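You operate a simulated robot arm through the tools that you are given. There is no shell and no other tool. Be economical: measure what you need, move in short steps, check, and stop when the job is done.

You run a simulated robot arm. Do the job below in one go: nothing can be reset, and whatever is moved stays where it is left.

Task
Test the yellow wheel and sort it into the green or reject tray.
Fine: up to 0.5 mm the green tray, over that the reject tray; switch off and move the slide back before the wheel comes out.

Only the result counts: the job must be done as asked and must still hold three seconds after the hand-in. Knocking over, shifting, dropping, spilling or breaking anything else fails it.

Robot
A 5-joint arm with a two-finger parallel gripper, fixed in place. Base frame: the origin is at the foot of the arm, x ahead of it, y to its left, z up; the work surface is at about z = 0. Lengths are in m, angles in rad, forces in N, time in s.
With the tool pointing down near the work surface it reaches from about 0.26 to 0.6 m from the base axis. Its first joint turns from -1.152 to 1.152 rad. The tool tilts only in the upright plane through the base axis and itself; it spins freely about its own axis. Payload 1.57 kg.
The tool frame sits at the grasp point between the pads (the TCP): z along the fingers, y along the line on which they close. The tips reach 0.03 m beyond it. The gripper opens to 0.08 m. The fingers are 0.017 m wide and 0.012 m thick; the gripper's body (0.04 by 0.082 m) begins 0.08 m behind the TCP.
Orientation is told as [roll, pitch, yaw] about the base's x, y, z axes, in that order, counted from this pose: with the fingers straight down and closing along the base's y, the tool's x points along the base's -x, its y along +y and its z along -z.

Tools
- The arm moves only by the tool servo_tool. Its argument "series" is a list of rows, each a list of 2 entries, a list of its own where there are three numbers: the shift along the tool's x, y, z in units of 50 mm (1.0 is 50 mm), then the turn, a rotation vector about the tool's x, y, z in units of 4 degrees (1.0 is 4 degrees). In form: [[[dx, dy, dz], [rx, ry, rz]], ...]. A call has 1 to 10 rows; each row shifts and turns the commanded pose from where the row before left it, along the tool's axes as they then stand. "claw" is the finger opening in m, from 0 to 0.08, set as the call begins (left out, the last holds). A call with a number of a shift or a turn outside -1 to 1 is refused whole. Rows are played at 5 a second. More than 0.05 m and 0.15 rad between two rows, or a gripper value outside its range, and nothing of the call is played. Where a pose cannot be reached the arm comes as near as it can. A force on the tool above 70 N (or 10 N above the force at the start of the call, whichever is more), or a blocked arm, ends the call early, and 0.2 s more pass. Each finger travels about 0.153 m/s and halts on what it meets, pressing with about 43 N; the grip force reading is that of the motor and also rises with nothing between the fingers. The clock runs only during rows and for 0.2 s after the last one: add rows that do not move to give the fingers time. It gives the time, the measured TCP pose, the force on the tool (base axes), the opening and the grip force at its end, in the units of the frame above (readings bear some noise), with the torque about the TCP (base axes, N m) and any sound that the robot's microphone picked up.
- Cameras (640 x 400 px; columns grow to the right, rows downward): "scene" is fixed at [0.0167, 0.3785, 0.5285]; the picture's right is [-0.91, -0.42, 0.00], its down [-0.22, 0.47, -0.86] and it looks along [0.36, -0.78, -0.51] (base axes); focal length 358 px, centre (320, 200). "wrist" rides on the gripper at [0.072, -0.007, -0.122] in the tool frame; the picture's right is [0.09, 1.00, 0.00], its down [-0.84, 0.08, -0.54] and it looks along [-0.54, 0.05, 0.84] (tool axes); focal length 238 px, centre (320, 200). There is no depth. A picture from a camera that has moved, and an enlarged one, comes with that camera's place and axes in the base frame and with its lens.
- grab_frame(camera): a new picture of that camera. It takes no simulated time.
- inspect(camera, box): a new picture of the part [left, top, right, bottom] of that camera's present view, enlarged. It takes no simulated time.
- close_job(): hands the job in; it is judged then, once.

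Work in short steps. Places have to be worked out from the pictures, the camera data and where the tool is seen: move nearer, look again, correct. Check each grasp and each placing, and mend what went wrong. You have 120 turns and 84 pictures in all, those below and enlarged ones among them. Open the gripper and draw the arm clear of the work before you hand the job in, unless the task says otherwise; then end with one line.

The tools are called as name(argument=value, ...) on one line, values as JSON. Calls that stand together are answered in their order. servo_tool: Moves the arm, as the interface text tells. Its arguments: {"type":"object","properties":{"series":{"type":"array","items":{"type":"array"}},"claw":{"type":"number"}},"required":["series"]} The other tools are called the same way: grab_frame (camera) takes a picture; inspect (camera, box) takes an enlarged picture of a part of a camera's view; close_job () hands the job in.

At the start:

```text
clock: 0.0
eef_pos: [0.3226, -0.3078, 0.3212]
ee_rot: [0.001, -0.001, 0.0]
wrist_force: [-0.1, 0.2, 0.2]
torque: [0.0, -0.01, -0.02]
width: 0.0799
finger_force: 0.0
```

scene: 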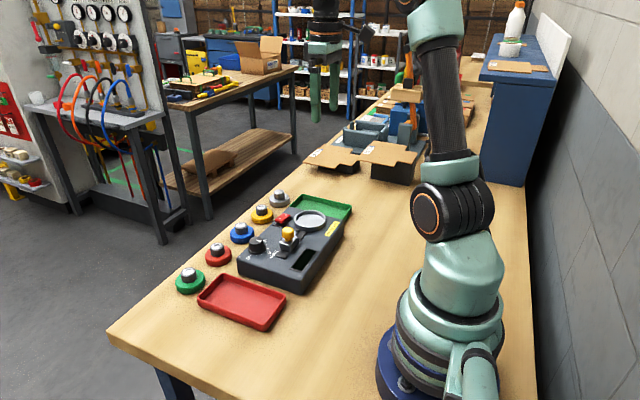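
wrist: 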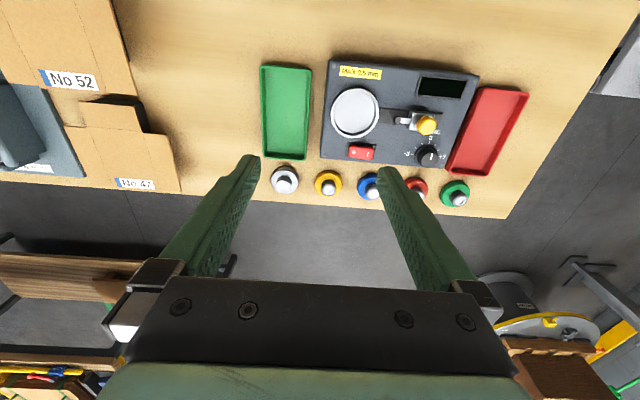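

I see a test machine with a round turntable, slide, switch, knob and display, with five wheels beside it. I'll enlarge both views to read the details.

inspect(camera="scene", box=[160, 170, 370, 340])

inspect(camera="wrist", box=[240, 40, 540, 220])

```text
2.35 times, centred on (265, 255) of scene
camera zoom: at [0.0167, 0.3785, 0.5285], right [-0.91, -0.42, 0.0], down [-0.22, 0.47, -0.86], along [0.36, -0.78, -0.51], focal length 843 px, centre (449, 71)
```

zoom: 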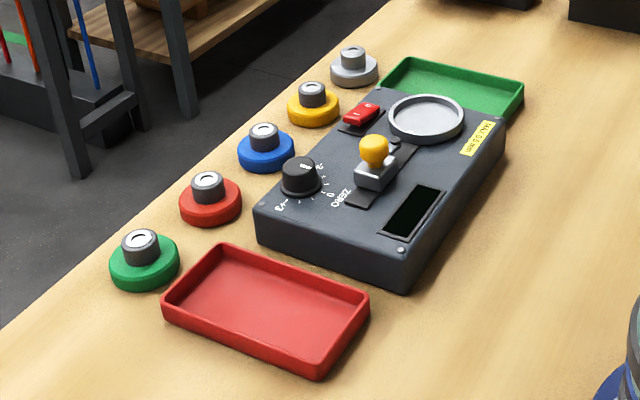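

```text
2.13 times, centred on (390, 130) of wrist
camera zoom: at [0.2514, -0.3148, 0.4421], right [-0.09, 1.0, 0.0], down [0.84, 0.08, 0.54], along [0.54, 0.05, -0.84], focal length 508 px, centre (171, 349)
```

zoom: 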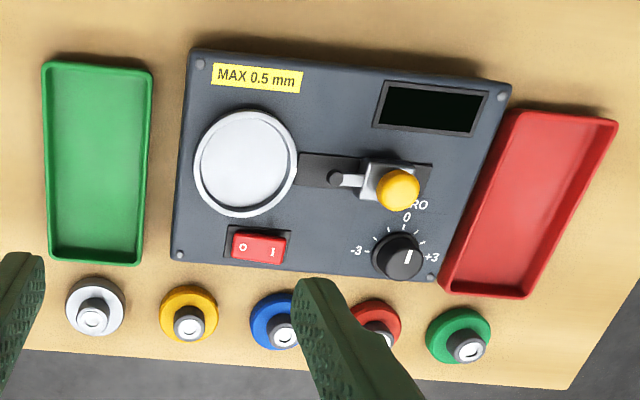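

The yellow wheel is at about (0.48, -0.277), and the turntable is at about (0.333, -0.252) with its top near z 0.055. I'll move above the wheel and look again.

servo_tool(series=[[[-0.45, 0.09, 0.57], [0, 0, 0]], [[-0.45, 0.09, 0.57], [0, 0, 0]], [[-0.45, 0.09, 0.57], [0, 0, 0]], [[-0.45, 0.09, 0.57], [0, 0, 0]], [[-0.45, 0.09, 0.57], [0, 0, 0]], [[-0.45, 0.09, 0.57], [0, 0, 0]], [[-0.45, 0.06, 0.5], [0, 0, 0]], [[0, 0, 0], [0, 0, 0]]], claw=0.06)

grab_frame(camera="wrist")

grab_frame(camera="scene")

```text
clock: 1.8
eef_pos: [0.4813, -0.2787, 0.1238]
ee_rot: [0.0, 0.0, 0.001]
wrist_force: [-0.1, 0.1, 0.7]
torque: [-0.02, 0.02, 0.02]
width: 0.06
finger_force: 0.1
```

```text
79 pictures are left
camera wrist: at [0.4097, -0.2864, 0.2452], right [-0.09, 1.0, 0.0], down [0.84, 0.08, 0.54], along [0.54, 0.05, -0.84], focal length 238 px, centre (320, 200)
```

wrist: 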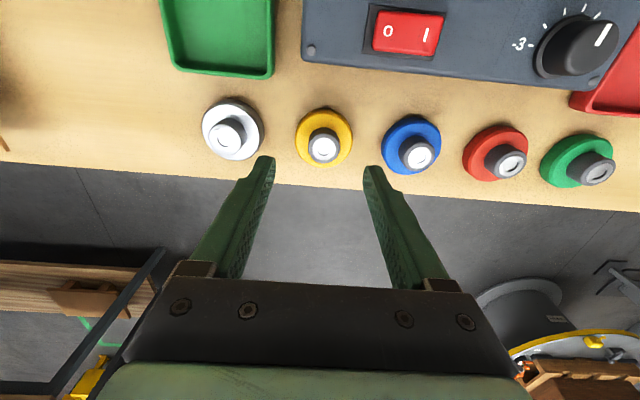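

```text
78 pictures are left
```

scene: 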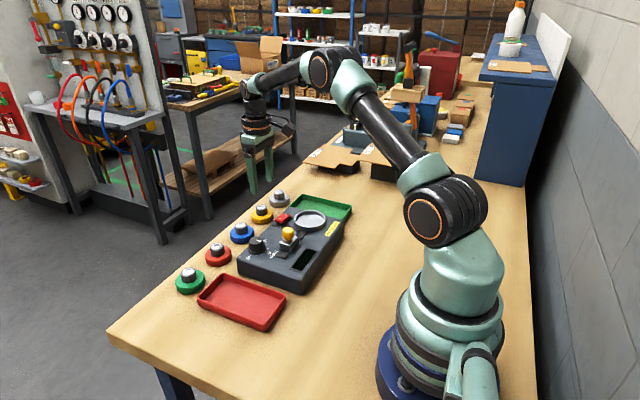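

The yellow hub is about 0.03 m wide, with its top at about z 0.04, centred at (0.485, -0.277). I'll descend with the fingers at 0.05 so the tips stay above the disc.

servo_tool(series=[[[-0.08, 0.04, 0.4], [0, 0, 0]], [[0, 0, 0.4], [0, 0, 0]], [[0, 0, 0.3], [0, 0, 0]], [[0, 0, 0.2], [0, 0, 0]], [[0, 0, 0], [0, 0, 0]]], claw=0.052)

inspect(camera="wrist", box=[200, 60, 460, 222])

inspect(camera="scene", box=[200, 140, 360, 240])

```text
clock: 3.0
eef_pos: [0.4841, -0.2757, 0.0588]
ee_rot: [0.0, 0.0, -0.002]
wrist_force: [-0.4, -0.2, -0.3]
torque: [0.02, 0.0, 0.0]
width: 0.0522
finger_force: 0.1
```

```text
2.46 times, centred on (330, 141) of wrist
camera zoom: at [0.4134, -0.2836, 0.1816], right [-0.09, 1.0, 0.0], down [0.84, 0.08, 0.54], along [0.54, 0.05, -0.84], focal length 587 px, centre (295, 345)
```

zoom: 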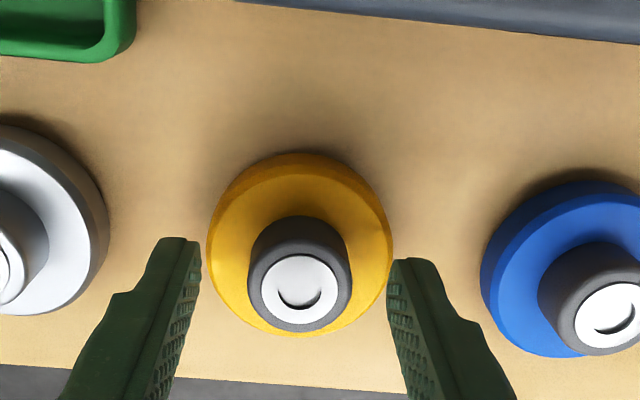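

```text
4.00 times, centred on (280, 190) of scene
camera zoom: at [0.0167, 0.3785, 0.5285], right [-0.91, -0.42, 0.0], down [-0.22, 0.47, -0.86], along [0.36, -0.78, -0.51], focal length 1432 px, centre (480, 240)
```

zoom: 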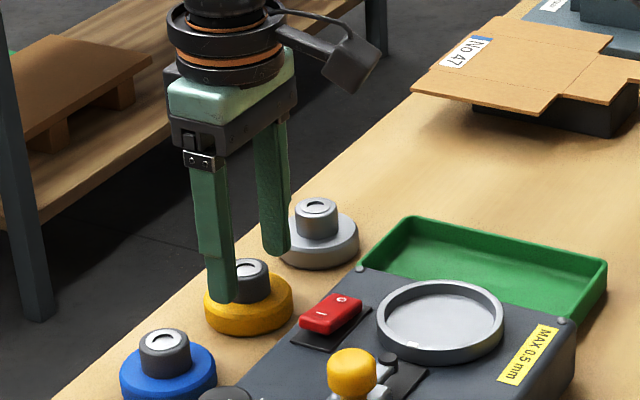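

The hub is centred between the fingers. I'll go down 6 mm and close.

servo_tool(series=[[[0, 0, 0.12], [0, 0, 0]], [[0, 0, 0], [0, 0, 0]]])

servo_tool(series=[[[0, 0, 0], [0, 0, 0]], [[0, 0, 0], [0, 0, 0]], [[0, 0, 0], [0, 0, 0]]], claw=0.01)

```text
clock: 3.6
eef_pos: [0.4829, -0.2764, 0.0534]
ee_rot: [0.0, 0.0, 0.0]
wrist_force: [-0.6, 0.9, 0.3]
torque: [-0.02, 0.02, 0.02]
width: 0.052
finger_force: 0.1
```

```text
clock: 4.4
eef_pos: [0.4834, -0.2777, 0.0547]
ee_rot: [-0.001, 0.0, 0.0]
wrist_force: [-0.3, -1.4, -0.1]
torque: [-0.06, 0.03, 0.08]
width: 0.0288
finger_force: 38.9
```

The hub is gripped at a width of 0.0288. I'll lift it straight up and check.

servo_tool(series=[[[0, 0, -0.5], [0, 0, 0]], [[0, 0, -0.7], [0, 0, 0]], [[0, 0, -0.7], [0, 0, 0]], [[0, 0, 0], [0, 0, 0]]])

servo_tool(series=[[[0.7, 0.0, -0.4], [0, 0, 0]], [[0.7, 0.0, -0.3], [0, 0, 0]], [[0, 0, 0], [0, 0, 0]]])

grab_frame(camera="wrist")

inspect(camera="scene", box=[210, 110, 370, 300])

```text
clock: 5.4
eef_pos: [0.4854, -0.2734, 0.1478]
ee_rot: [0.0, -0.002, 0.003]
wrist_force: [0.6, 0.5, -1.0]
torque: [-0.03, 0.02, -0.02]
width: 0.029
finger_force: 38.4
```

```text
clock: 6.2
eef_pos: [0.4134, -0.2759, 0.1839]
ee_rot: [0.001, -0.002, -0.001]
wrist_force: [-0.2, -0.3, -1.4]
torque: [-0.01, 0.0, -0.03]
width: 0.0288
finger_force: 39.2
```

```text
75 pictures are left
camera wrist: at [0.3418, -0.2827, 0.3046], right [-0.09, 1.0, 0.0], down [0.84, 0.08, 0.54], along [0.54, 0.05, -0.84], focal length 238 px, centre (320, 200)
```

wrist: 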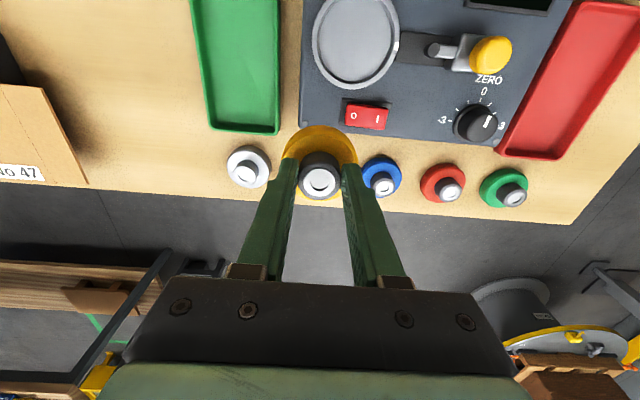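

```text
2.11 times, centred on (290, 205) of scene
camera zoom: at [0.0167, 0.3785, 0.5285], right [-0.91, -0.42, 0.0], down [-0.22, 0.47, -0.86], along [0.36, -0.78, -0.51], focal length 754 px, centre (383, 190)
```

zoom: 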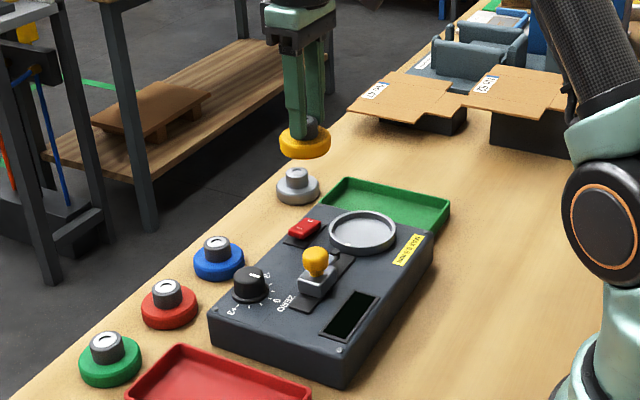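

I'm holding the wheel. The cup centre is about (0.3345, -0.2528) with its rim at about z 0.055. I'll move above it.

servo_tool(series=[[[0.53, 0.15, 0.1], [0, 0, 0]], [[0.53, 0.15, 0.1], [0, 0, 0]], [[0.53, 0.16, 0.16], [0, 0, 0]], [[0, 0, 0.3], [0, 0, 0]], [[0, 0, 0], [0, 0, 0]]])

grab_frame(camera="wrist")

inspect(camera="scene", box=[210, 140, 370, 300])

```text
clock: 7.4
eef_pos: [0.3341, -0.2526, 0.1499]
ee_rot: [-0.001, 0.0, -0.002]
wrist_force: [0.7, 0.4, -0.9]
torque: [-0.02, 0.01, 0.0]
width: 0.0287
finger_force: 38.9
```

```text
73 pictures are left
camera wrist: at [0.2626, -0.26, 0.2716], right [-0.09, 1.0, 0.0], down [0.84, 0.08, 0.54], along [0.54, 0.05, -0.84], focal length 238 px, centre (320, 200)
```

wrist: 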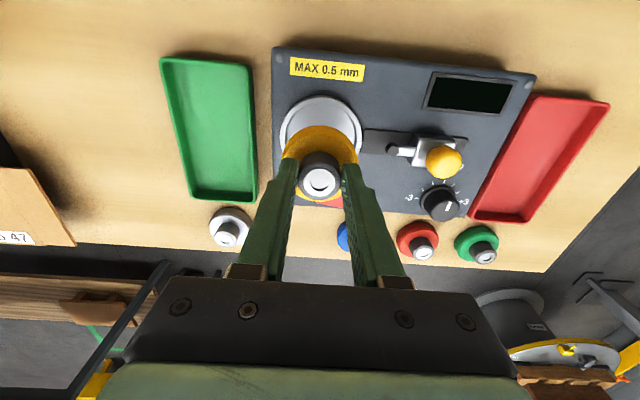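

```text
2.50 times, centred on (290, 220) of scene
camera zoom: at [0.0167, 0.3785, 0.5285], right [-0.91, -0.42, 0.0], down [-0.22, 0.47, -0.86], along [0.36, -0.78, -0.51], focal length 895 px, centre (395, 150)
```

zoom: 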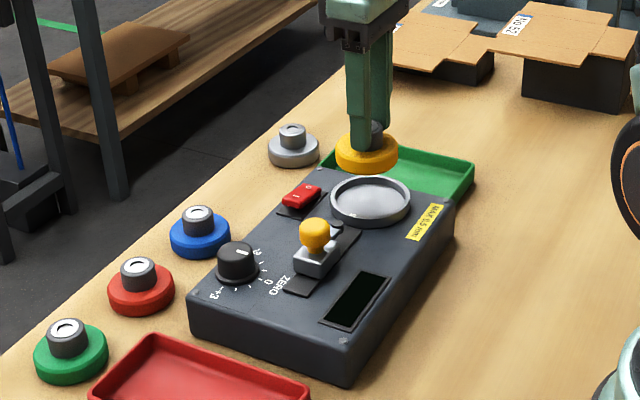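

The centre estimate holds at about (0.333, -0.252). I'll lower to just above the rim and check alignment.

servo_tool(series=[[[0.02, 0.01, 0.3], [0, 0, 0]], [[0, 0, 0.3], [0, 0, 0]], [[0, 0, 0], [0, 0, 0]]])

inspect(camera="wrist", box=[220, 40, 480, 202])

inspect(camera="scene", box=[250, 170, 360, 250])

```text
clock: 8.2
eef_pos: [0.3323, -0.2528, 0.1207]
ee_rot: [-0.001, -0.001, 0.0]
wrist_force: [1.0, 0.3, -1.5]
torque: [0.01, 0.0, 0.03]
width: 0.0285
finger_force: 39.2
```

```text
2.46 times, centred on (350, 121) of wrist
camera zoom: at [0.2621, -0.2599, 0.242], right [-0.09, 1.0, 0.0], down [0.84, 0.08, 0.54], along [0.54, 0.05, -0.84], focal length 587 px, centre (246, 394)
```

zoom: 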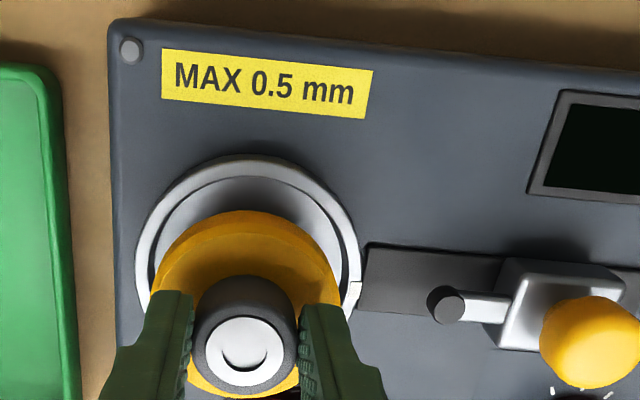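

```text
5.00 times, centred on (305, 210) of scene
camera zoom: at [0.0167, 0.3785, 0.5285], right [-0.91, -0.42, 0.0], down [-0.22, 0.47, -0.86], along [0.36, -0.78, -0.51], focal length 1790 px, centre (395, 150)
```

zoom: 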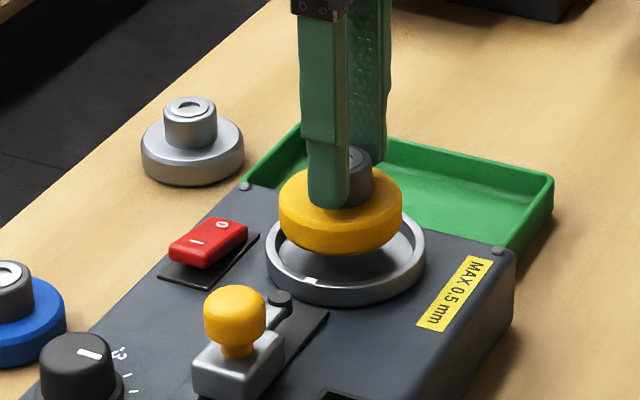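

The wheel is centred over the cup within a millimetre or two. I'll lower it gently until it makes contact.

servo_tool(series=[[[0, 0, 0.1], [0, 0, 0]], [[0, 0, 0.08], [0, 0, 0]], [[0, 0, 0.06], [0, 0, 0]], [[0, 0, 0.06], [0, 0, 0]], [[0, 0, 0], [0, 0, 0]]])

inspect(camera="scene", box=[250, 170, 360, 250])

```text
clock: 9.4
eef_pos: [0.3326, -0.2519, 0.1074]
ee_rot: [0.001, 0.003, -0.003]
wrist_force: [-24.9, 1.2, 39.5]
torque: [0.1, -0.19, 0.0]
width: 0.0287
finger_force: 38.6
```

```text
5.00 times, centred on (305, 210) of scene
camera zoom: at [0.0166, 0.3786, 0.5284], right [-0.91, -0.42, 0.0], down [-0.22, 0.47, -0.86], along [0.36, -0.78, -0.51], focal length 1790 px, centre (395, 150)
```

zoom: 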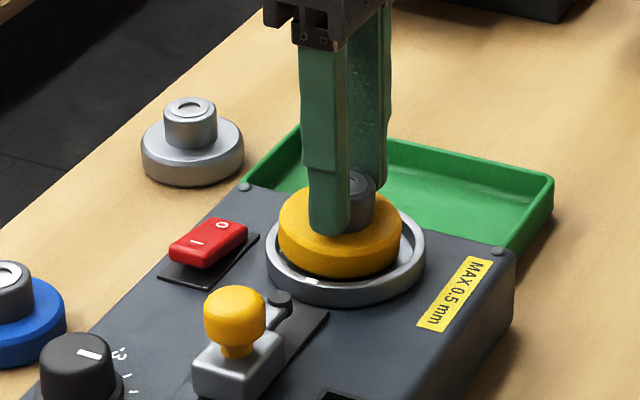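

Contact came early with a force towards -x, so the wheel is riding on the rim at the +x side. I'll lift slightly, shift about 4 mm towards -x, and lower again.

servo_tool(series=[[[0, 0, -0.12], [0, 0, 0]], [[0.08, 0.02, 0], [0, 0, 0]], [[0, 0, 0], [0, 0, 0]]])

inspect(camera="wrist", box=[220, 40, 480, 202])

servo_tool(series=[[[0, 0, 0.05], [0, 0, 0]], [[0, 0, 0.05], [0, 0, 0]], [[0, 0, 0.02], [0, 0, 0]], [[0, 0, 0], [0, 0, 0]]])

inspect(camera="scene", box=[250, 170, 360, 250])

```text
clock: 10.2
eef_pos: [0.3291, -0.2503, 0.1122]
ee_rot: [0.0, -0.001, 0.001]
wrist_force: [0.2, -0.8, -1.8]
torque: [0.03, -0.01, 0.0]
width: 0.029
finger_force: 38.1
```

```text
2.46 times, centred on (350, 121) of wrist
camera zoom: at [0.259, -0.2582, 0.2338], right [-0.09, 1.0, 0.0], down [0.84, 0.08, 0.54], along [0.54, 0.05, -0.84], focal length 587 px, centre (246, 394)
```

zoom: 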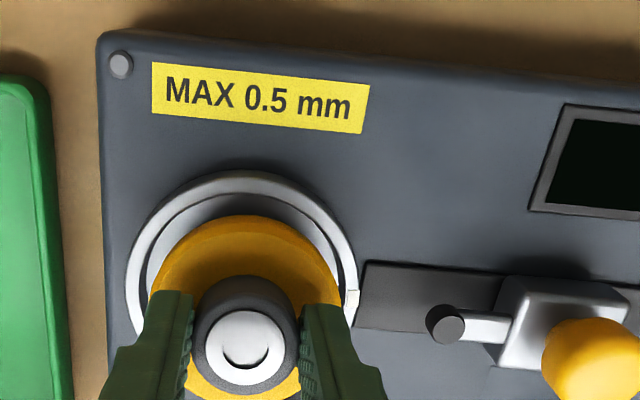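

```text
clock: 11.2
eef_pos: [0.3311, -0.2517, 0.1054]
ee_rot: [-0.002, 0.001, 0.001]
wrist_force: [-3.4, 0.2, 3.6]
torque: [0.01, 0.26, -0.01]
width: 0.0288
finger_force: 38.9
```

```text
5.00 times, centred on (305, 210) of scene
camera zoom: at [0.0167, 0.3786, 0.5284], right [-0.91, -0.42, 0.0], down [-0.22, 0.47, -0.86], along [0.36, -0.78, -0.51], focal length 1790 px, centre (395, 150)
```

zoom: 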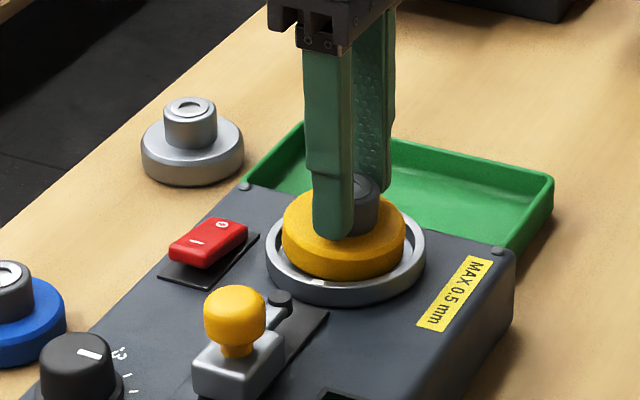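

There's only a light force at z 0.105. I'll lower a few more millimetres and see where it bottoms out.

servo_tool(series=[[[0, 0, 0.04], [0, 0, 0]], [[0, 0, 0.03], [0, 0, 0]], [[0, 0, 0], [0, 0, 0]]])

inspect(camera="scene", box=[250, 170, 360, 250])

```text
clock: 12.0
eef_pos: [0.3312, -0.2536, 0.1047]
ee_rot: [-0.002, -0.007, 0.001]
wrist_force: [0.7, 0.7, 35.0]
torque: [0.11, 0.84, 0.01]
width: 0.0287
finger_force: 38.8
```

```text
5.00 times, centred on (305, 210) of scene
camera zoom: at [0.0166, 0.3786, 0.5284], right [-0.91, -0.42, 0.0], down [-0.22, 0.47, -0.86], along [0.36, -0.78, -0.51], focal length 1790 px, centre (395, 150)
```

zoom: 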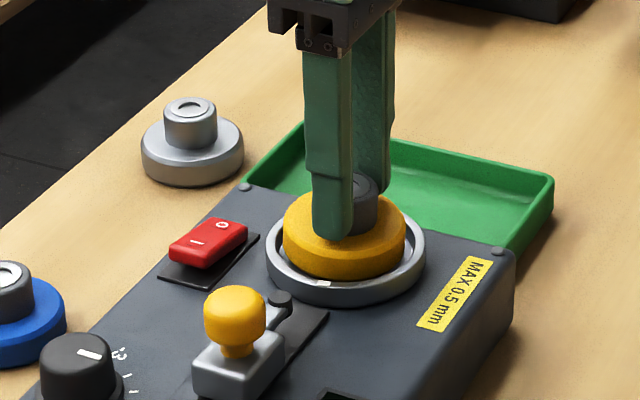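

There's 35 N with a torque that suggests contact on the -x edge. I'll raise, shift +2 mm in x, and probe again to compare the seat height.

servo_tool(series=[[[0, 0, -0.1], [0, 0, 0]], [[-0.04, 0, 0], [0, 0, 0]], [[0, 0, 0.04], [0, 0, 0]], [[0, 0, 0.03], [0, 0, 0]], [[0, 0, 0], [0, 0, 0]]])

inspect(camera="wrist", box=[240, 70, 400, 202])

servo_tool(series=[[[0, 0, 0.02], [0, 0, 0]], [[0, 0, 0.02], [0, 0, 0]], [[0, 0, 0], [0, 0, 0]]])

```text
clock: 13.2
eef_pos: [0.3309, -0.2511, 0.1037]
ee_rot: [0.001, 0.001, 0.001]
wrist_force: [-5.9, 0.9, 14.7]
torque: [0.0, 0.65, -0.06]
width: 0.0289
finger_force: 38.8
```

```text
3.03 times, centred on (320, 136) of wrist
camera zoom: at [0.2602, -0.2585, 0.2255], right [-0.09, 1.0, 0.0], down [0.84, 0.08, 0.54], along [0.54, 0.05, -0.84], focal length 722 px, centre (320, 394)
```

zoom: 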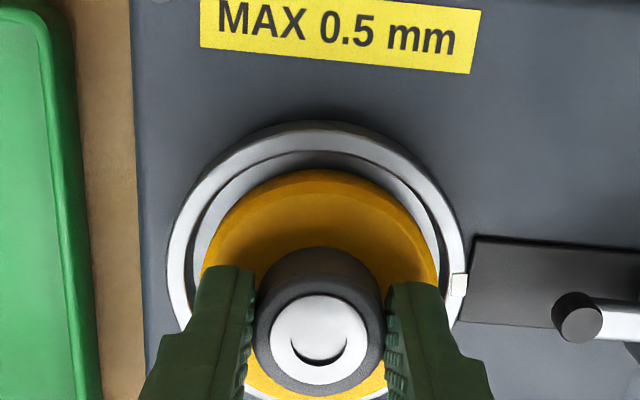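

```text
clock: 14.0
eef_pos: [0.3319, -0.2502, 0.1027]
ee_rot: [-0.001, -0.002, 0.001]
wrist_force: [-7.3, 2.5, 27.8]
torque: [0.15, 1.01, 0.0]
width: 0.0286
finger_force: 38.4
```

The wheel now sits inside the rim in the picture, and the contact height has dropped to about 0.103. I'll release and look.

servo_tool(series=[[[0, 0, -0.05], [0, 0, 0]], [[0, 0, 0], [0, 0, 0]]])

servo_tool(series=[[[0, 0, 0], [0, 0, 0]], [[0, 0, 0], [0, 0, 0]]], claw=0.046)

servo_tool(series=[[[0, 0, -0.5], [0, 0, 0]], [[0, 0, -0.6], [0, 0, 0]], [[-0.3, 0, -0.5], [0, 0, 0]], [[0, 0, 0], [0, 0, 0]]])

inspect(camera="wrist", box=[240, 60, 500, 222])

inspect(camera="scene", box=[230, 180, 360, 290])

```text
clock: 14.6
eef_pos: [0.3317, -0.2507, 0.1039]
ee_rot: [0.0, 0.001, -0.001]
wrist_force: [0.2, -1.0, -0.8]
torque: [-0.01, 0.0, 0.01]
width: 0.0287
finger_force: 39.0
```

```text
clock: 15.2
eef_pos: [0.3314, -0.2519, 0.1039]
ee_rot: [0.0, -0.001, 0.001]
wrist_force: [-0.4, 0.3, -0.2]
torque: [-0.01, -0.01, -0.04]
width: 0.0461
finger_force: 0.0
```

```text
clock: 16.2
eef_pos: [0.3476, -0.2533, 0.1857]
ee_rot: [-0.001, 0.0, 0.001]
wrist_force: [-0.3, -0.5, -1.2]
torque: [-0.01, -0.02, -0.01]
width: 0.0459
finger_force: 0.0
```

```text
2.46 times, centred on (370, 141) of wrist
camera zoom: at [0.2763, -0.2593, 0.3062], right [-0.09, 1.0, 0.0], down [0.84, 0.08, 0.54], along [0.54, 0.05, -0.84], focal length 587 px, centre (197, 345)
```

zoom: 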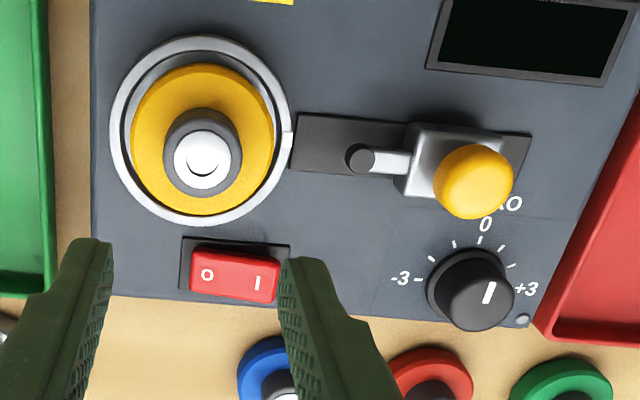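

```text
3.64 times, centred on (295, 235) of scene
camera zoom: at [0.0167, 0.3785, 0.5285], right [-0.91, -0.42, 0.0], down [-0.22, 0.47, -0.86], along [0.36, -0.78, -0.51], focal length 1302 px, centre (411, 73)
```

zoom: 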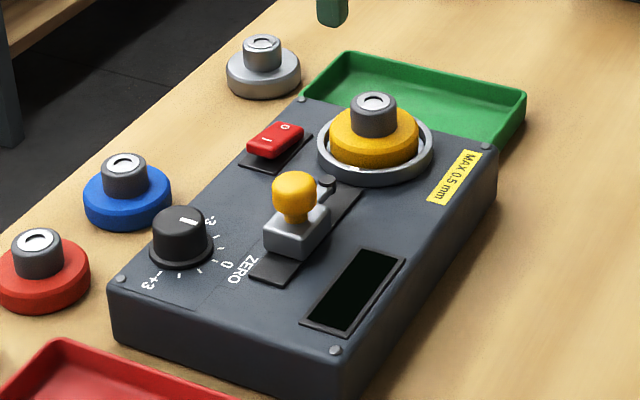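

The wheel is seated flat in the cup. The slide knob is at about (0.335, -0.149, 0.086). I'll go over it with the fingers open.

servo_tool(series=[[[0.08, 0.7, 0.1], [0, 0, 0]], [[0.08, 0.7, 0.2], [0, 0, 0]], [[0.09, 0.68, 0.3], [0, 0, 0]], [[0, 0, 0.2], [0, 0, 0]], [[0, 0, 0], [0, 0, 0]]], claw=0.056)

inspect(camera="wrist", box=[200, 60, 460, 222])

inspect(camera="scene", box=[230, 180, 360, 290])

```text
clock: 17.4
eef_pos: [0.3355, -0.1477, 0.144]
ee_rot: [0.0, 0.001, -0.001]
wrist_force: [0.6, 0.2, -0.2]
torque: [0.0, 0.01, 0.02]
width: 0.056
finger_force: 0.1
```

```text
2.46 times, centred on (330, 141) of wrist
camera zoom: at [0.2636, -0.1542, 0.2649], right [-0.09, 1.0, 0.0], down [0.84, 0.08, 0.54], along [0.54, 0.05, -0.84], focal length 587 px, centre (295, 345)
```

zoom: 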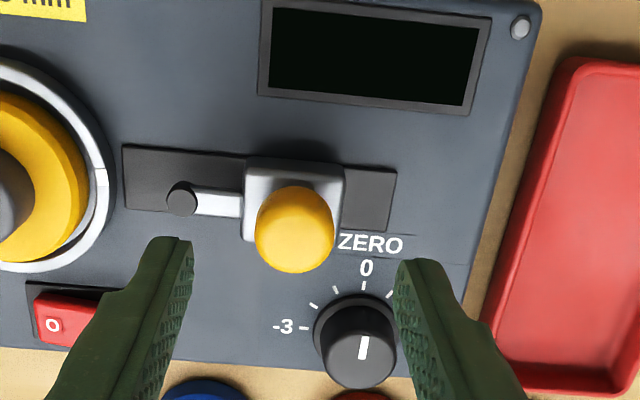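

```text
3.64 times, centred on (295, 235) of scene
camera zoom: at [0.0167, 0.3785, 0.5285], right [-0.91, -0.42, 0.0], down [-0.22, 0.47, -0.86], along [0.36, -0.78, -0.51], focal length 1302 px, centre (411, 73)
```

zoom: 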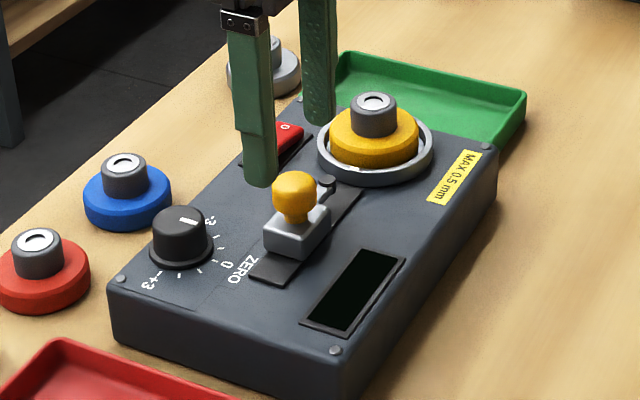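

The ball is centred between the fingers. I'll descend to z 0.10 and grip it.

servo_tool(series=[[[0, 0, 0.3], [0, 0, 0]], [[0, 0, 0.3], [0, 0, 0]], [[0, 0, 0.28], [0, 0, 0]], [[0, 0, 0], [0, 0, 0]]])

servo_tool(series=[[[0, 0, 0], [0, 0, 0]], [[0, 0, 0], [0, 0, 0]], [[0, 0, 0], [0, 0, 0]]], claw=0.01)

inspect(camera="scene", box=[230, 180, 360, 290])

```text
clock: 18.4
eef_pos: [0.3353, -0.1472, 0.1002]
ee_rot: [-0.001, -0.001, -0.001]
wrist_force: [0.9, 0.3, 0.2]
torque: [-0.01, -0.03, 0.0]
width: 0.056
finger_force: 0.0
```

```text
clock: 19.2
eef_pos: [0.3354, -0.1471, 0.1002]
ee_rot: [0.0, 0.0, -0.003]
wrist_force: [-2.1, -14.5, -9.0]
torque: [-0.23, -0.12, -0.03]
width: 0.0255
finger_force: 37.2
```

```text
3.64 times, centred on (295, 235) of scene
camera zoom: at [0.0167, 0.3785, 0.5285], right [-0.91, -0.42, 0.0], down [-0.22, 0.47, -0.86], along [0.36, -0.78, -0.51], focal length 1302 px, centre (411, 73)
```

zoom: 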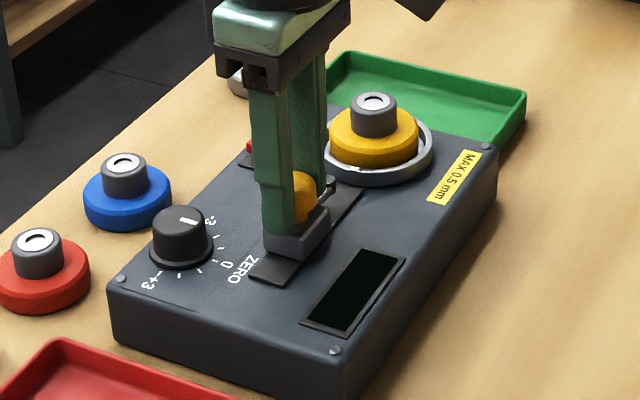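

I have the ball. I'll slide towards the wheel (-y) in small steps.

servo_tool(series=[[[0, -0.1, 0], [0, 0, 0]], [[0, -0.1, 0], [0, 0, 0]], [[0, -0.1, 0], [0, 0, 0]], [[0, -0.1, 0], [0, 0, 0]], [[0, 0, 0], [0, 0, 0]]])

inspect(camera="scene", box=[230, 180, 360, 290])

inspect(camera="wrist", box=[140, 20, 460, 222])

```text
clock: 20.4
eef_pos: [0.3358, -0.1669, 0.1002]
ee_rot: [0.001, -0.001, 0.001]
wrist_force: [16.9, 0.0, -25.3]
torque: [0.04, 0.06, 0.05]
width: 0.0252
finger_force: 36.8
```

```text
3.64 times, centred on (295, 235) of scene
camera zoom: at [0.0168, 0.3785, 0.5285], right [-0.91, -0.42, 0.0], down [-0.22, 0.47, -0.86], along [0.36, -0.78, -0.51], focal length 1302 px, centre (411, 73)
```

zoom: 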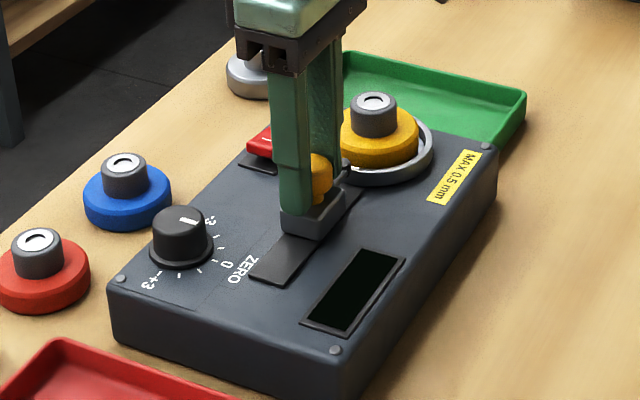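

```text
1.98 times, centred on (300, 121) of wrist
camera zoom: at [0.2635, -0.1742, 0.2215], right [-0.09, 1.0, 0.0], down [0.84, 0.08, 0.54], along [0.54, 0.05, -0.84], focal length 472 px, centre (360, 356)
```

zoom: 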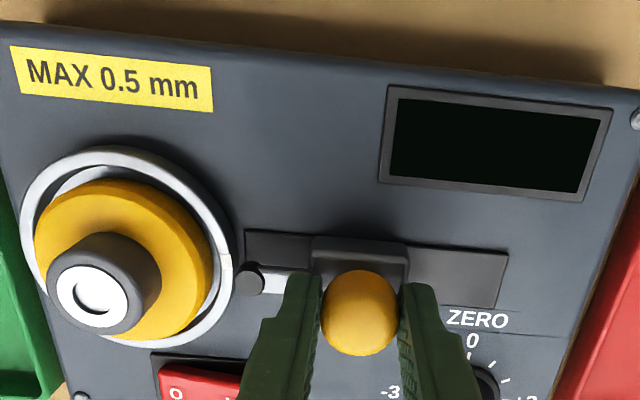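

The slide moved 20 mm. Side forces show the rail is slightly skewed, so I'll correct by about +1 mm in x and -1 mm in z and continue in smaller steps.

servo_tool(series=[[[-0.025, 0, 0.02], [0, 0, 0]], [[-0.003, -0.08, 0], [0, 0, 0]], [[-0.003, -0.08, 0], [0, 0, 0]], [[0, 0, 0], [0, 0, 0]]])

inspect(camera="wrist", box=[140, 20, 460, 222])

```text
clock: 21.4
eef_pos: [0.336, -0.1755, 0.0989]
ee_rot: [-0.001, 0.001, -0.001]
wrist_force: [-16.2, -2.2, 28.6]
torque: [-0.06, 0.34, 0.0]
width: 0.0258
finger_force: 37.0
```

```text
1.98 times, centred on (300, 121) of wrist
camera zoom: at [0.2643, -0.1825, 0.2209], right [-0.09, 1.0, 0.0], down [0.84, 0.08, 0.54], along [0.54, 0.05, -0.84], focal length 472 px, centre (360, 356)
```

zoom: 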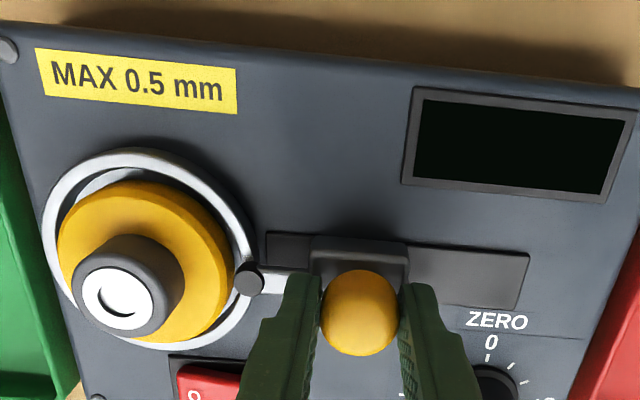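

The probe is close to the wheel rim. I'll undo half of the side correction and continue a few millimetres.

servo_tool(series=[[[0.012, 0, -0.01], [0, 0, 0]], [[0, -0.04, 0], [0, 0, 0]], [[0, -0.04, 0], [0, 0, 0]], [[0, -0.04, 0], [0, 0, 0]], [[0, 0, 0], [0, 0, 0]]])

inspect(camera="wrist", box=[140, 20, 460, 222])

inspect(camera="scene", box=[230, 180, 360, 290])

```text
clock: 22.6
eef_pos: [0.3347, -0.1783, 0.0994]
ee_rot: [0.0, 0.003, 0.007]
wrist_force: [18.3, 52.2, 15.0]
torque: [0.86, -0.34, -0.17]
width: 0.0253
finger_force: 37.1
```

```text
1.98 times, centred on (300, 121) of wrist
camera zoom: at [0.2645, -0.1862, 0.2206], right [-0.1, 0.99, 0.0], down [0.84, 0.08, 0.54], along [0.54, 0.06, -0.84], focal length 472 px, centre (360, 356)
```

zoom: 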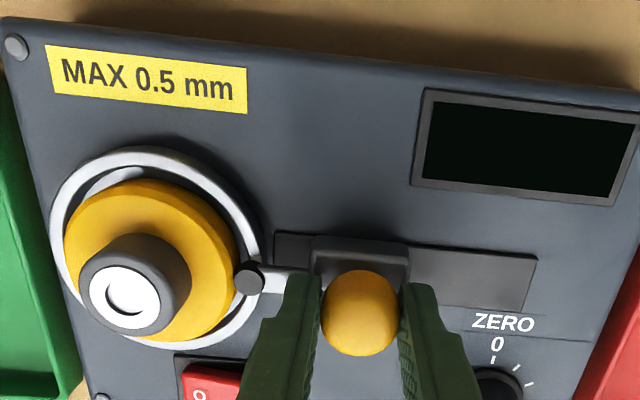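

```text
3.64 times, centred on (295, 235) of scene
camera zoom: at [0.0166, 0.3786, 0.5285], right [-0.91, -0.42, 0.0], down [-0.22, 0.47, -0.86], along [0.36, -0.78, -0.51], focal length 1302 px, centre (411, 73)
```

zoom: 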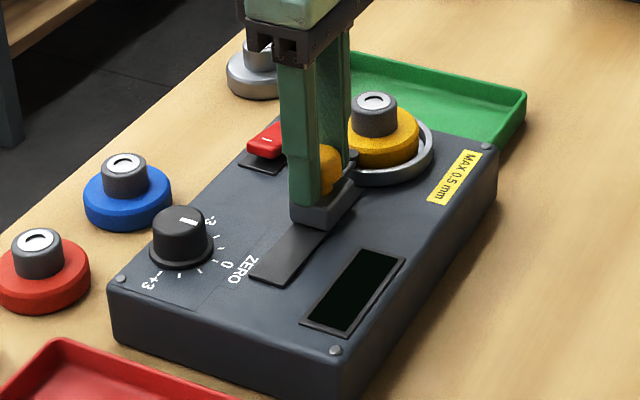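

A 52 N reaction after about 31 mm of travel means the probe is at the wheel or the end of its stroke. I'll relax the command, release and rise.

servo_tool(series=[[[0, 0.08, 0], [0, 0, 0]], [[0, 0.04, 0], [0, 0, 0]], [[0, 0, 0], [0, 0, 0]]])

```text
clock: 23.4
eef_pos: [0.3351, -0.1771, 0.0997]
ee_rot: [0.001, -0.004, -0.002]
wrist_force: [17.0, -1.6, -26.8]
torque: [0.04, -0.48, 0.01]
width: 0.0256
finger_force: 36.8
```

servo_tool(series=[[[0, 0, 0], [0, 0, 0]], [[0, 0, 0], [0, 0, 0]]], claw=0.045)

servo_tool(series=[[[0, 0, -0.5], [0, 0, 0]], [[0, 0, -0.6], [0, 0, 0]], [[0, 0, -0.3], [0, 0, 0]], [[0, 0, 0], [0, 0, 0]]])

inspect(camera="wrist", box=[160, 20, 480, 222])

```text
clock: 24.0
eef_pos: [0.3348, -0.1754, 0.1002]
ee_rot: [0.0, -0.001, 0.001]
wrist_force: [-0.5, 0.7, 0.1]
torque: [-0.03, -0.03, -0.01]
width: 0.0449
finger_force: 0.0
```

```text
clock: 25.0
eef_pos: [0.3338, -0.1748, 0.1696]
ee_rot: [0.0, -0.001, 0.0]
wrist_force: [-1.1, 0.6, -0.2]
torque: [-0.01, 0.02, 0.01]
width: 0.045
finger_force: 0.1
```

```text
1.98 times, centred on (320, 121) of wrist
camera zoom: at [0.2629, -0.182, 0.2911], right [-0.09, 1.0, 0.0], down [0.84, 0.08, 0.54], along [0.54, 0.05, -0.84], focal length 472 px, centre (320, 356)
```

zoom: 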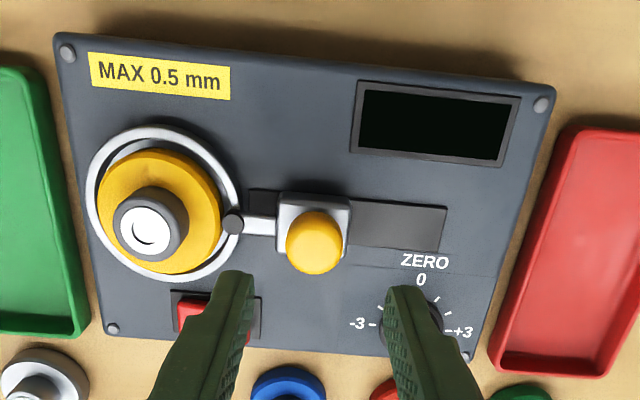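

The probe touches the wheel rim. Next is the switch: I'll hover with closed fingers near its "I" end, at about (0.40, -0.215).

servo_tool(series=[[[-0.6, -0.35, 0], [0, 0, 0]], [[-0.6, -0.35, 0], [0, 0, 0]], [[-0.12, -0.12, 0.5], [0, 0, 0]], [[0, 0, 0.2], [0, 0, 0]], [[0, 0, 0], [0, 0, 0]]], claw=0.0)

inspect(camera="wrist", box=[200, 60, 460, 222])

inspect(camera="scene", box=[240, 180, 350, 260])

```text
clock: 26.2
eef_pos: [0.4008, -0.218, 0.1345]
ee_rot: [0.0, 0.0, 0.002]
wrist_force: [-0.7, -0.6, -0.9]
torque: [0.02, 0.03, -0.01]
width: 0.0
finger_force: 21.3
```

```text
2.46 times, centred on (330, 141) of wrist
camera zoom: at [0.3295, -0.2243, 0.2561], right [-0.09, 1.0, 0.0], down [0.84, 0.08, 0.54], along [0.54, 0.05, -0.84], focal length 587 px, centre (295, 345)
```

zoom: 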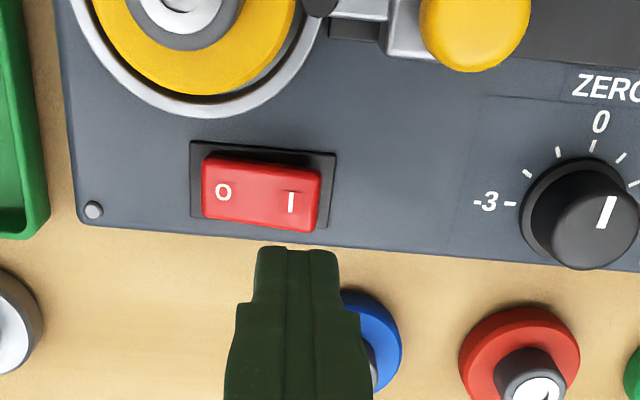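

```text
5.00 times, centred on (295, 220) of scene
camera zoom: at [0.0167, 0.3785, 0.5285], right [-0.91, -0.42, 0.0], down [-0.22, 0.47, -0.86], along [0.36, -0.78, -0.51], focal length 1790 px, centre (445, 100)
```

zoom: 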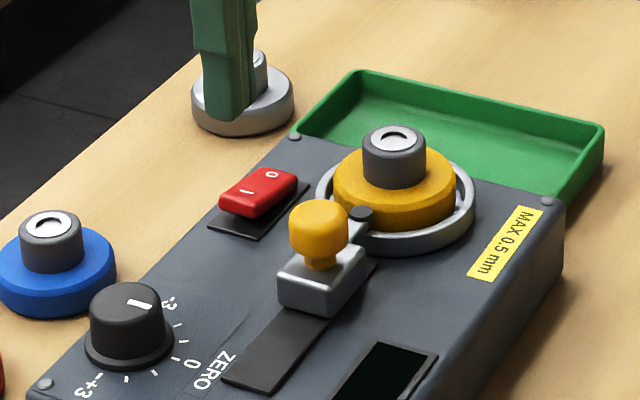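

The switch centre is at about (0.397, -0.231). I'll press its "I" end at y ≈ -0.214, coming down in small steps.

servo_tool(series=[[[0.05, 0.08, 0.3], [0, 0, 0]], [[0, 0, 0.3], [0, 0, 0]], [[0, 0, 0.15], [0, 0, 0]], [[0, 0, 0.06], [0, 0, 0]], [[0, 0, 0.06], [0, 0, 0]], [[0, 0, 0.06], [0, 0, 0]]])

inspect(camera="scene", box=[240, 180, 350, 290])

```text
clock: 27.6
eef_pos: [0.3972, -0.2128, 0.0868]
ee_rot: [0.0, 0.0, 0.001]
wrist_force: [0.0, 0.0, 1.2]
torque: [0.02, 0.0, -0.02]
width: 0.0002
finger_force: 21.4
```

```text
3.64 times, centred on (295, 235) of scene
camera zoom: at [0.0167, 0.3785, 0.5285], right [-0.91, -0.42, 0.0], down [-0.22, 0.47, -0.86], along [0.36, -0.78, -0.51], focal length 1302 px, centre (411, 73)
```

zoom: 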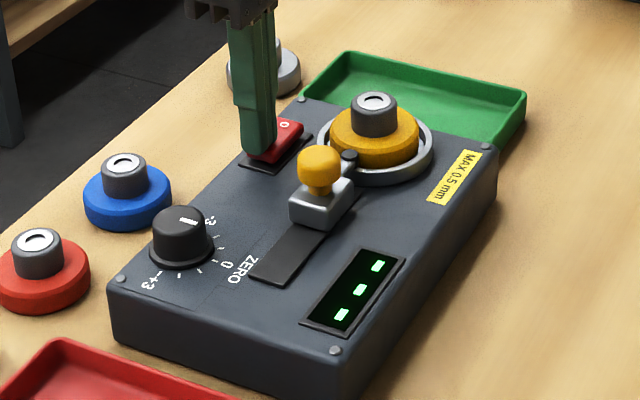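

The display lights up with "---". I'll rise clear and let the machine run.

servo_tool(series=[[[0, 0, -0.5], [0, 0, 0]], [[0, 0, -0.5], [0, 0, 0]], [[0, 0, -0.5], [0, 0, 0]], [[0.5, 0, -0.3], [0, 0, 0]], [[0.5, 0.4, 0], [0, 0, 0]], [[0, 0, 0], [0, 0, 0]]])

grab_frame(camera="wrist")

inspect(camera="scene", box=[230, 180, 360, 290])

```text
clock: 29.0
eef_pos: [0.3485, -0.1922, 0.1776]
ee_rot: [0.0, 0.0, 0.001]
wrist_force: [-0.3, -1.6, 0.1]
torque: [0.0, 0.02, 0.03]
width: 0.0002
finger_force: 21.7
```

```text
50 pictures are left
camera wrist: at [0.2771, -0.1987, 0.3001], right [-0.09, 1.0, 0.0], down [0.84, 0.08, 0.54], along [0.54, 0.05, -0.84], focal length 238 px, centre (320, 200)
```

wrist: 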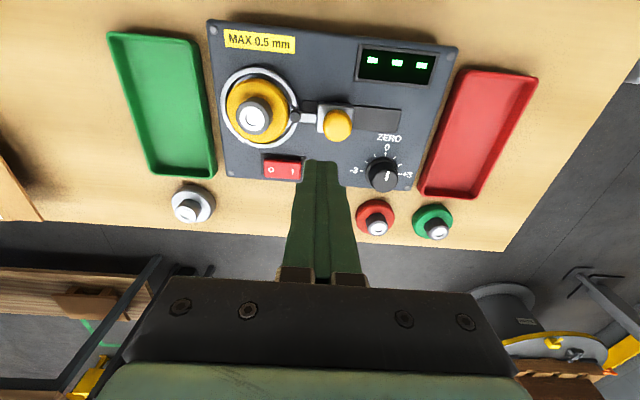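

```text
3.64 times, centred on (295, 235) of scene
camera zoom: at [0.0167, 0.3785, 0.5285], right [-0.91, -0.42, 0.0], down [-0.22, 0.47, -0.86], along [0.36, -0.78, -0.51], focal length 1302 px, centre (411, 73)
```

zoom: 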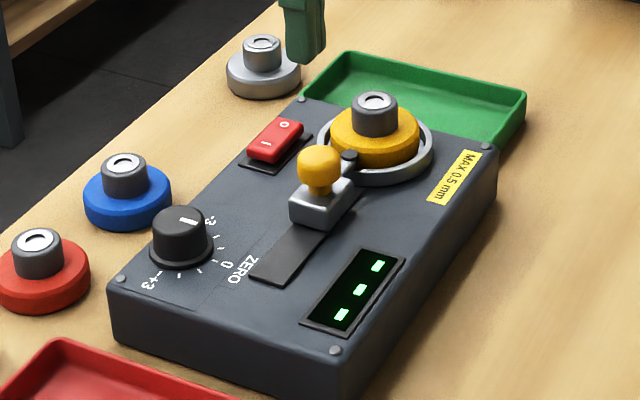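

It still shows "---", so I'll wait a couple of seconds.

servo_tool(series=[[[0, 0, 0], [0, 0, 0]], [[0, 0, 0], [0, 0, 0]], [[0, 0, 0], [0, 0, 0]], [[0, 0, 0], [0, 0, 0]], [[0, 0, 0], [0, 0, 0]], [[0, 0, 0], [0, 0, 0]], [[0, 0, 0], [0, 0, 0]], [[0, 0, 0], [0, 0, 0]], [[0, 0, 0], [0, 0, 0]], [[0, 0, 0], [0, 0, 0]]])

inspect(camera="wrist", box=[200, 20, 460, 190])

```text
clock: 31.2
eef_pos: [0.348, -0.1916, 0.1783]
ee_rot: [0.0, -0.001, 0.0]
wrist_force: [0.9, -1.2, 0.5]
torque: [0.01, -0.05, 0.02]
width: 0.0
finger_force: 20.9
```

```text
2.35 times, centred on (330, 105) of wrist
camera zoom: at [0.2773, -0.1989, 0.3], right [-0.09, 1.0, 0.0], down [0.84, 0.08, 0.54], along [0.54, 0.05, -0.84], focal length 561 px, centre (296, 424)
```

zoom: 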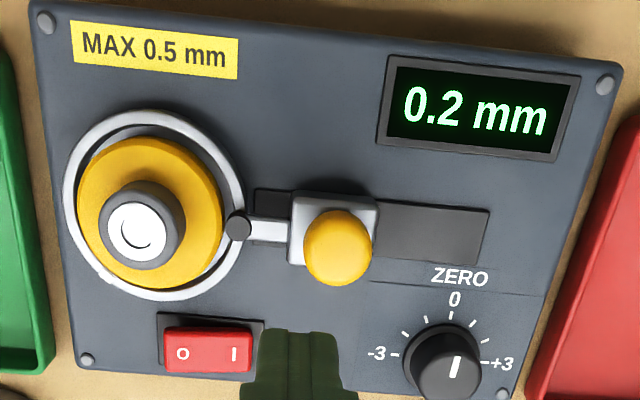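

It reads 0.2 mm, but the ZERO knob may be off its mark. I'll look closely at the dial and check that the reading is steady.

inspect(camera="wrist", box=[340, 120, 430, 200])

servo_tool(series=[[[0, 0, 0], [0, 0, 0]], [[0, 0, 0], [0, 0, 0]], [[0, 0, 0], [0, 0, 0]], [[0, 0, 0], [0, 0, 0]]])

inspect(camera="scene", box=[230, 220, 310, 290])

```text
5.00 times, centred on (385, 160) of wrist
camera zoom: at [0.2773, -0.1989, 0.3], right [-0.09, 1.0, 0.0], down [0.84, 0.08, 0.54], along [0.54, 0.05, -0.84], focal length 1192 px, centre (-5, 400)
```

zoom: 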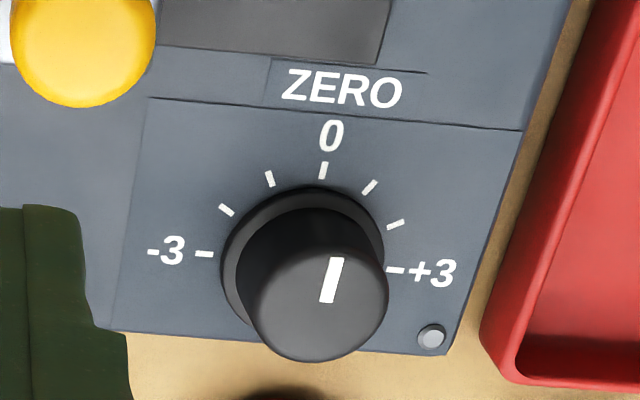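

```text
clock: 32.2
eef_pos: [0.3495, -0.191, 0.1791]
ee_rot: [0.001, 0.001, 0.0]
wrist_force: [1.0, -0.1, 0.5]
torque: [0.06, -0.01, 0.0]
width: 0.0
finger_force: 21.5
```

```text
5.71 times, centred on (270, 255) of scene
camera zoom: at [0.0167, 0.3785, 0.5285], right [-0.91, -0.42, 0.0], down [-0.22, 0.47, -0.86], along [0.36, -0.78, -0.51], focal length 2046 px, centre (606, -114)
```

zoom: 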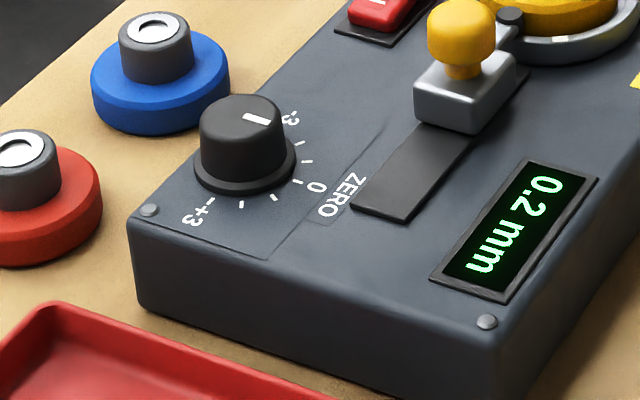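

The pointer is parallel to the 0 tick in both views, so the zero is correct. The reading holds at 0.2 mm. I'll move above the "O" end of the switch, then read the display once more.

servo_tool(series=[[[-0.5, -0.56, 0], [0, 0, 0]], [[-0.48, -0.56, 0.2], [0, 0, 0]], [[0, 0, 0.7], [0, 0, 0]], [[0, 0, 0.3], [0, 0, 0]], [[0, 0, 0], [0, 0, 0]], [[0, 0, 0], [0, 0, 0]], [[0, 0, 0], [0, 0, 0]]])

inspect(camera="scene", box=[230, 180, 360, 290])

inspect(camera="wrist", box=[200, 60, 460, 222])

```text
clock: 33.8
eef_pos: [0.3977, -0.2473, 0.1182]
ee_rot: [-0.001, 0.0, 0.0]
wrist_force: [-0.1, -0.2, 0.2]
torque: [-0.03, 0.02, -0.02]
width: 0.0001
finger_force: 21.0
```

```text
3.64 times, centred on (295, 235) of scene
camera zoom: at [0.0167, 0.3785, 0.5285], right [-0.91, -0.42, 0.0], down [-0.22, 0.47, -0.86], along [0.36, -0.78, -0.51], focal length 1302 px, centre (411, 73)
```

zoom: 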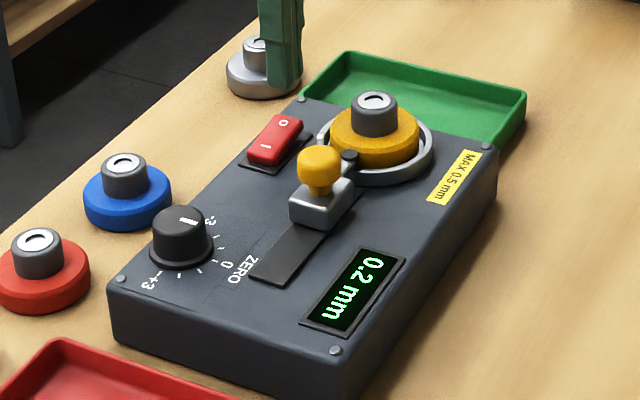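

```text
2.46 times, centred on (330, 141) of wrist
camera zoom: at [0.3259, -0.2541, 0.2395], right [-0.09, 1.0, 0.0], down [0.84, 0.08, 0.54], along [0.54, 0.05, -0.84], focal length 587 px, centre (295, 345)
```

zoom: 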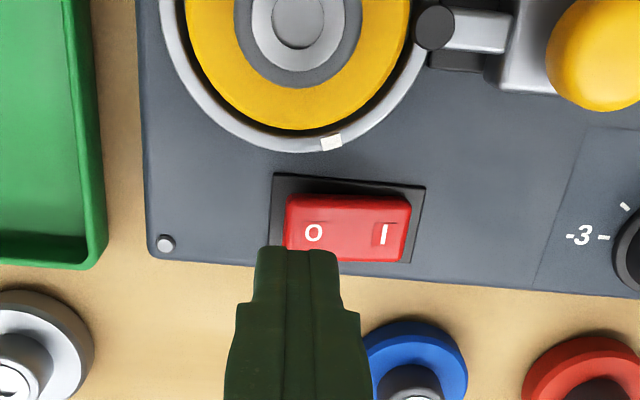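

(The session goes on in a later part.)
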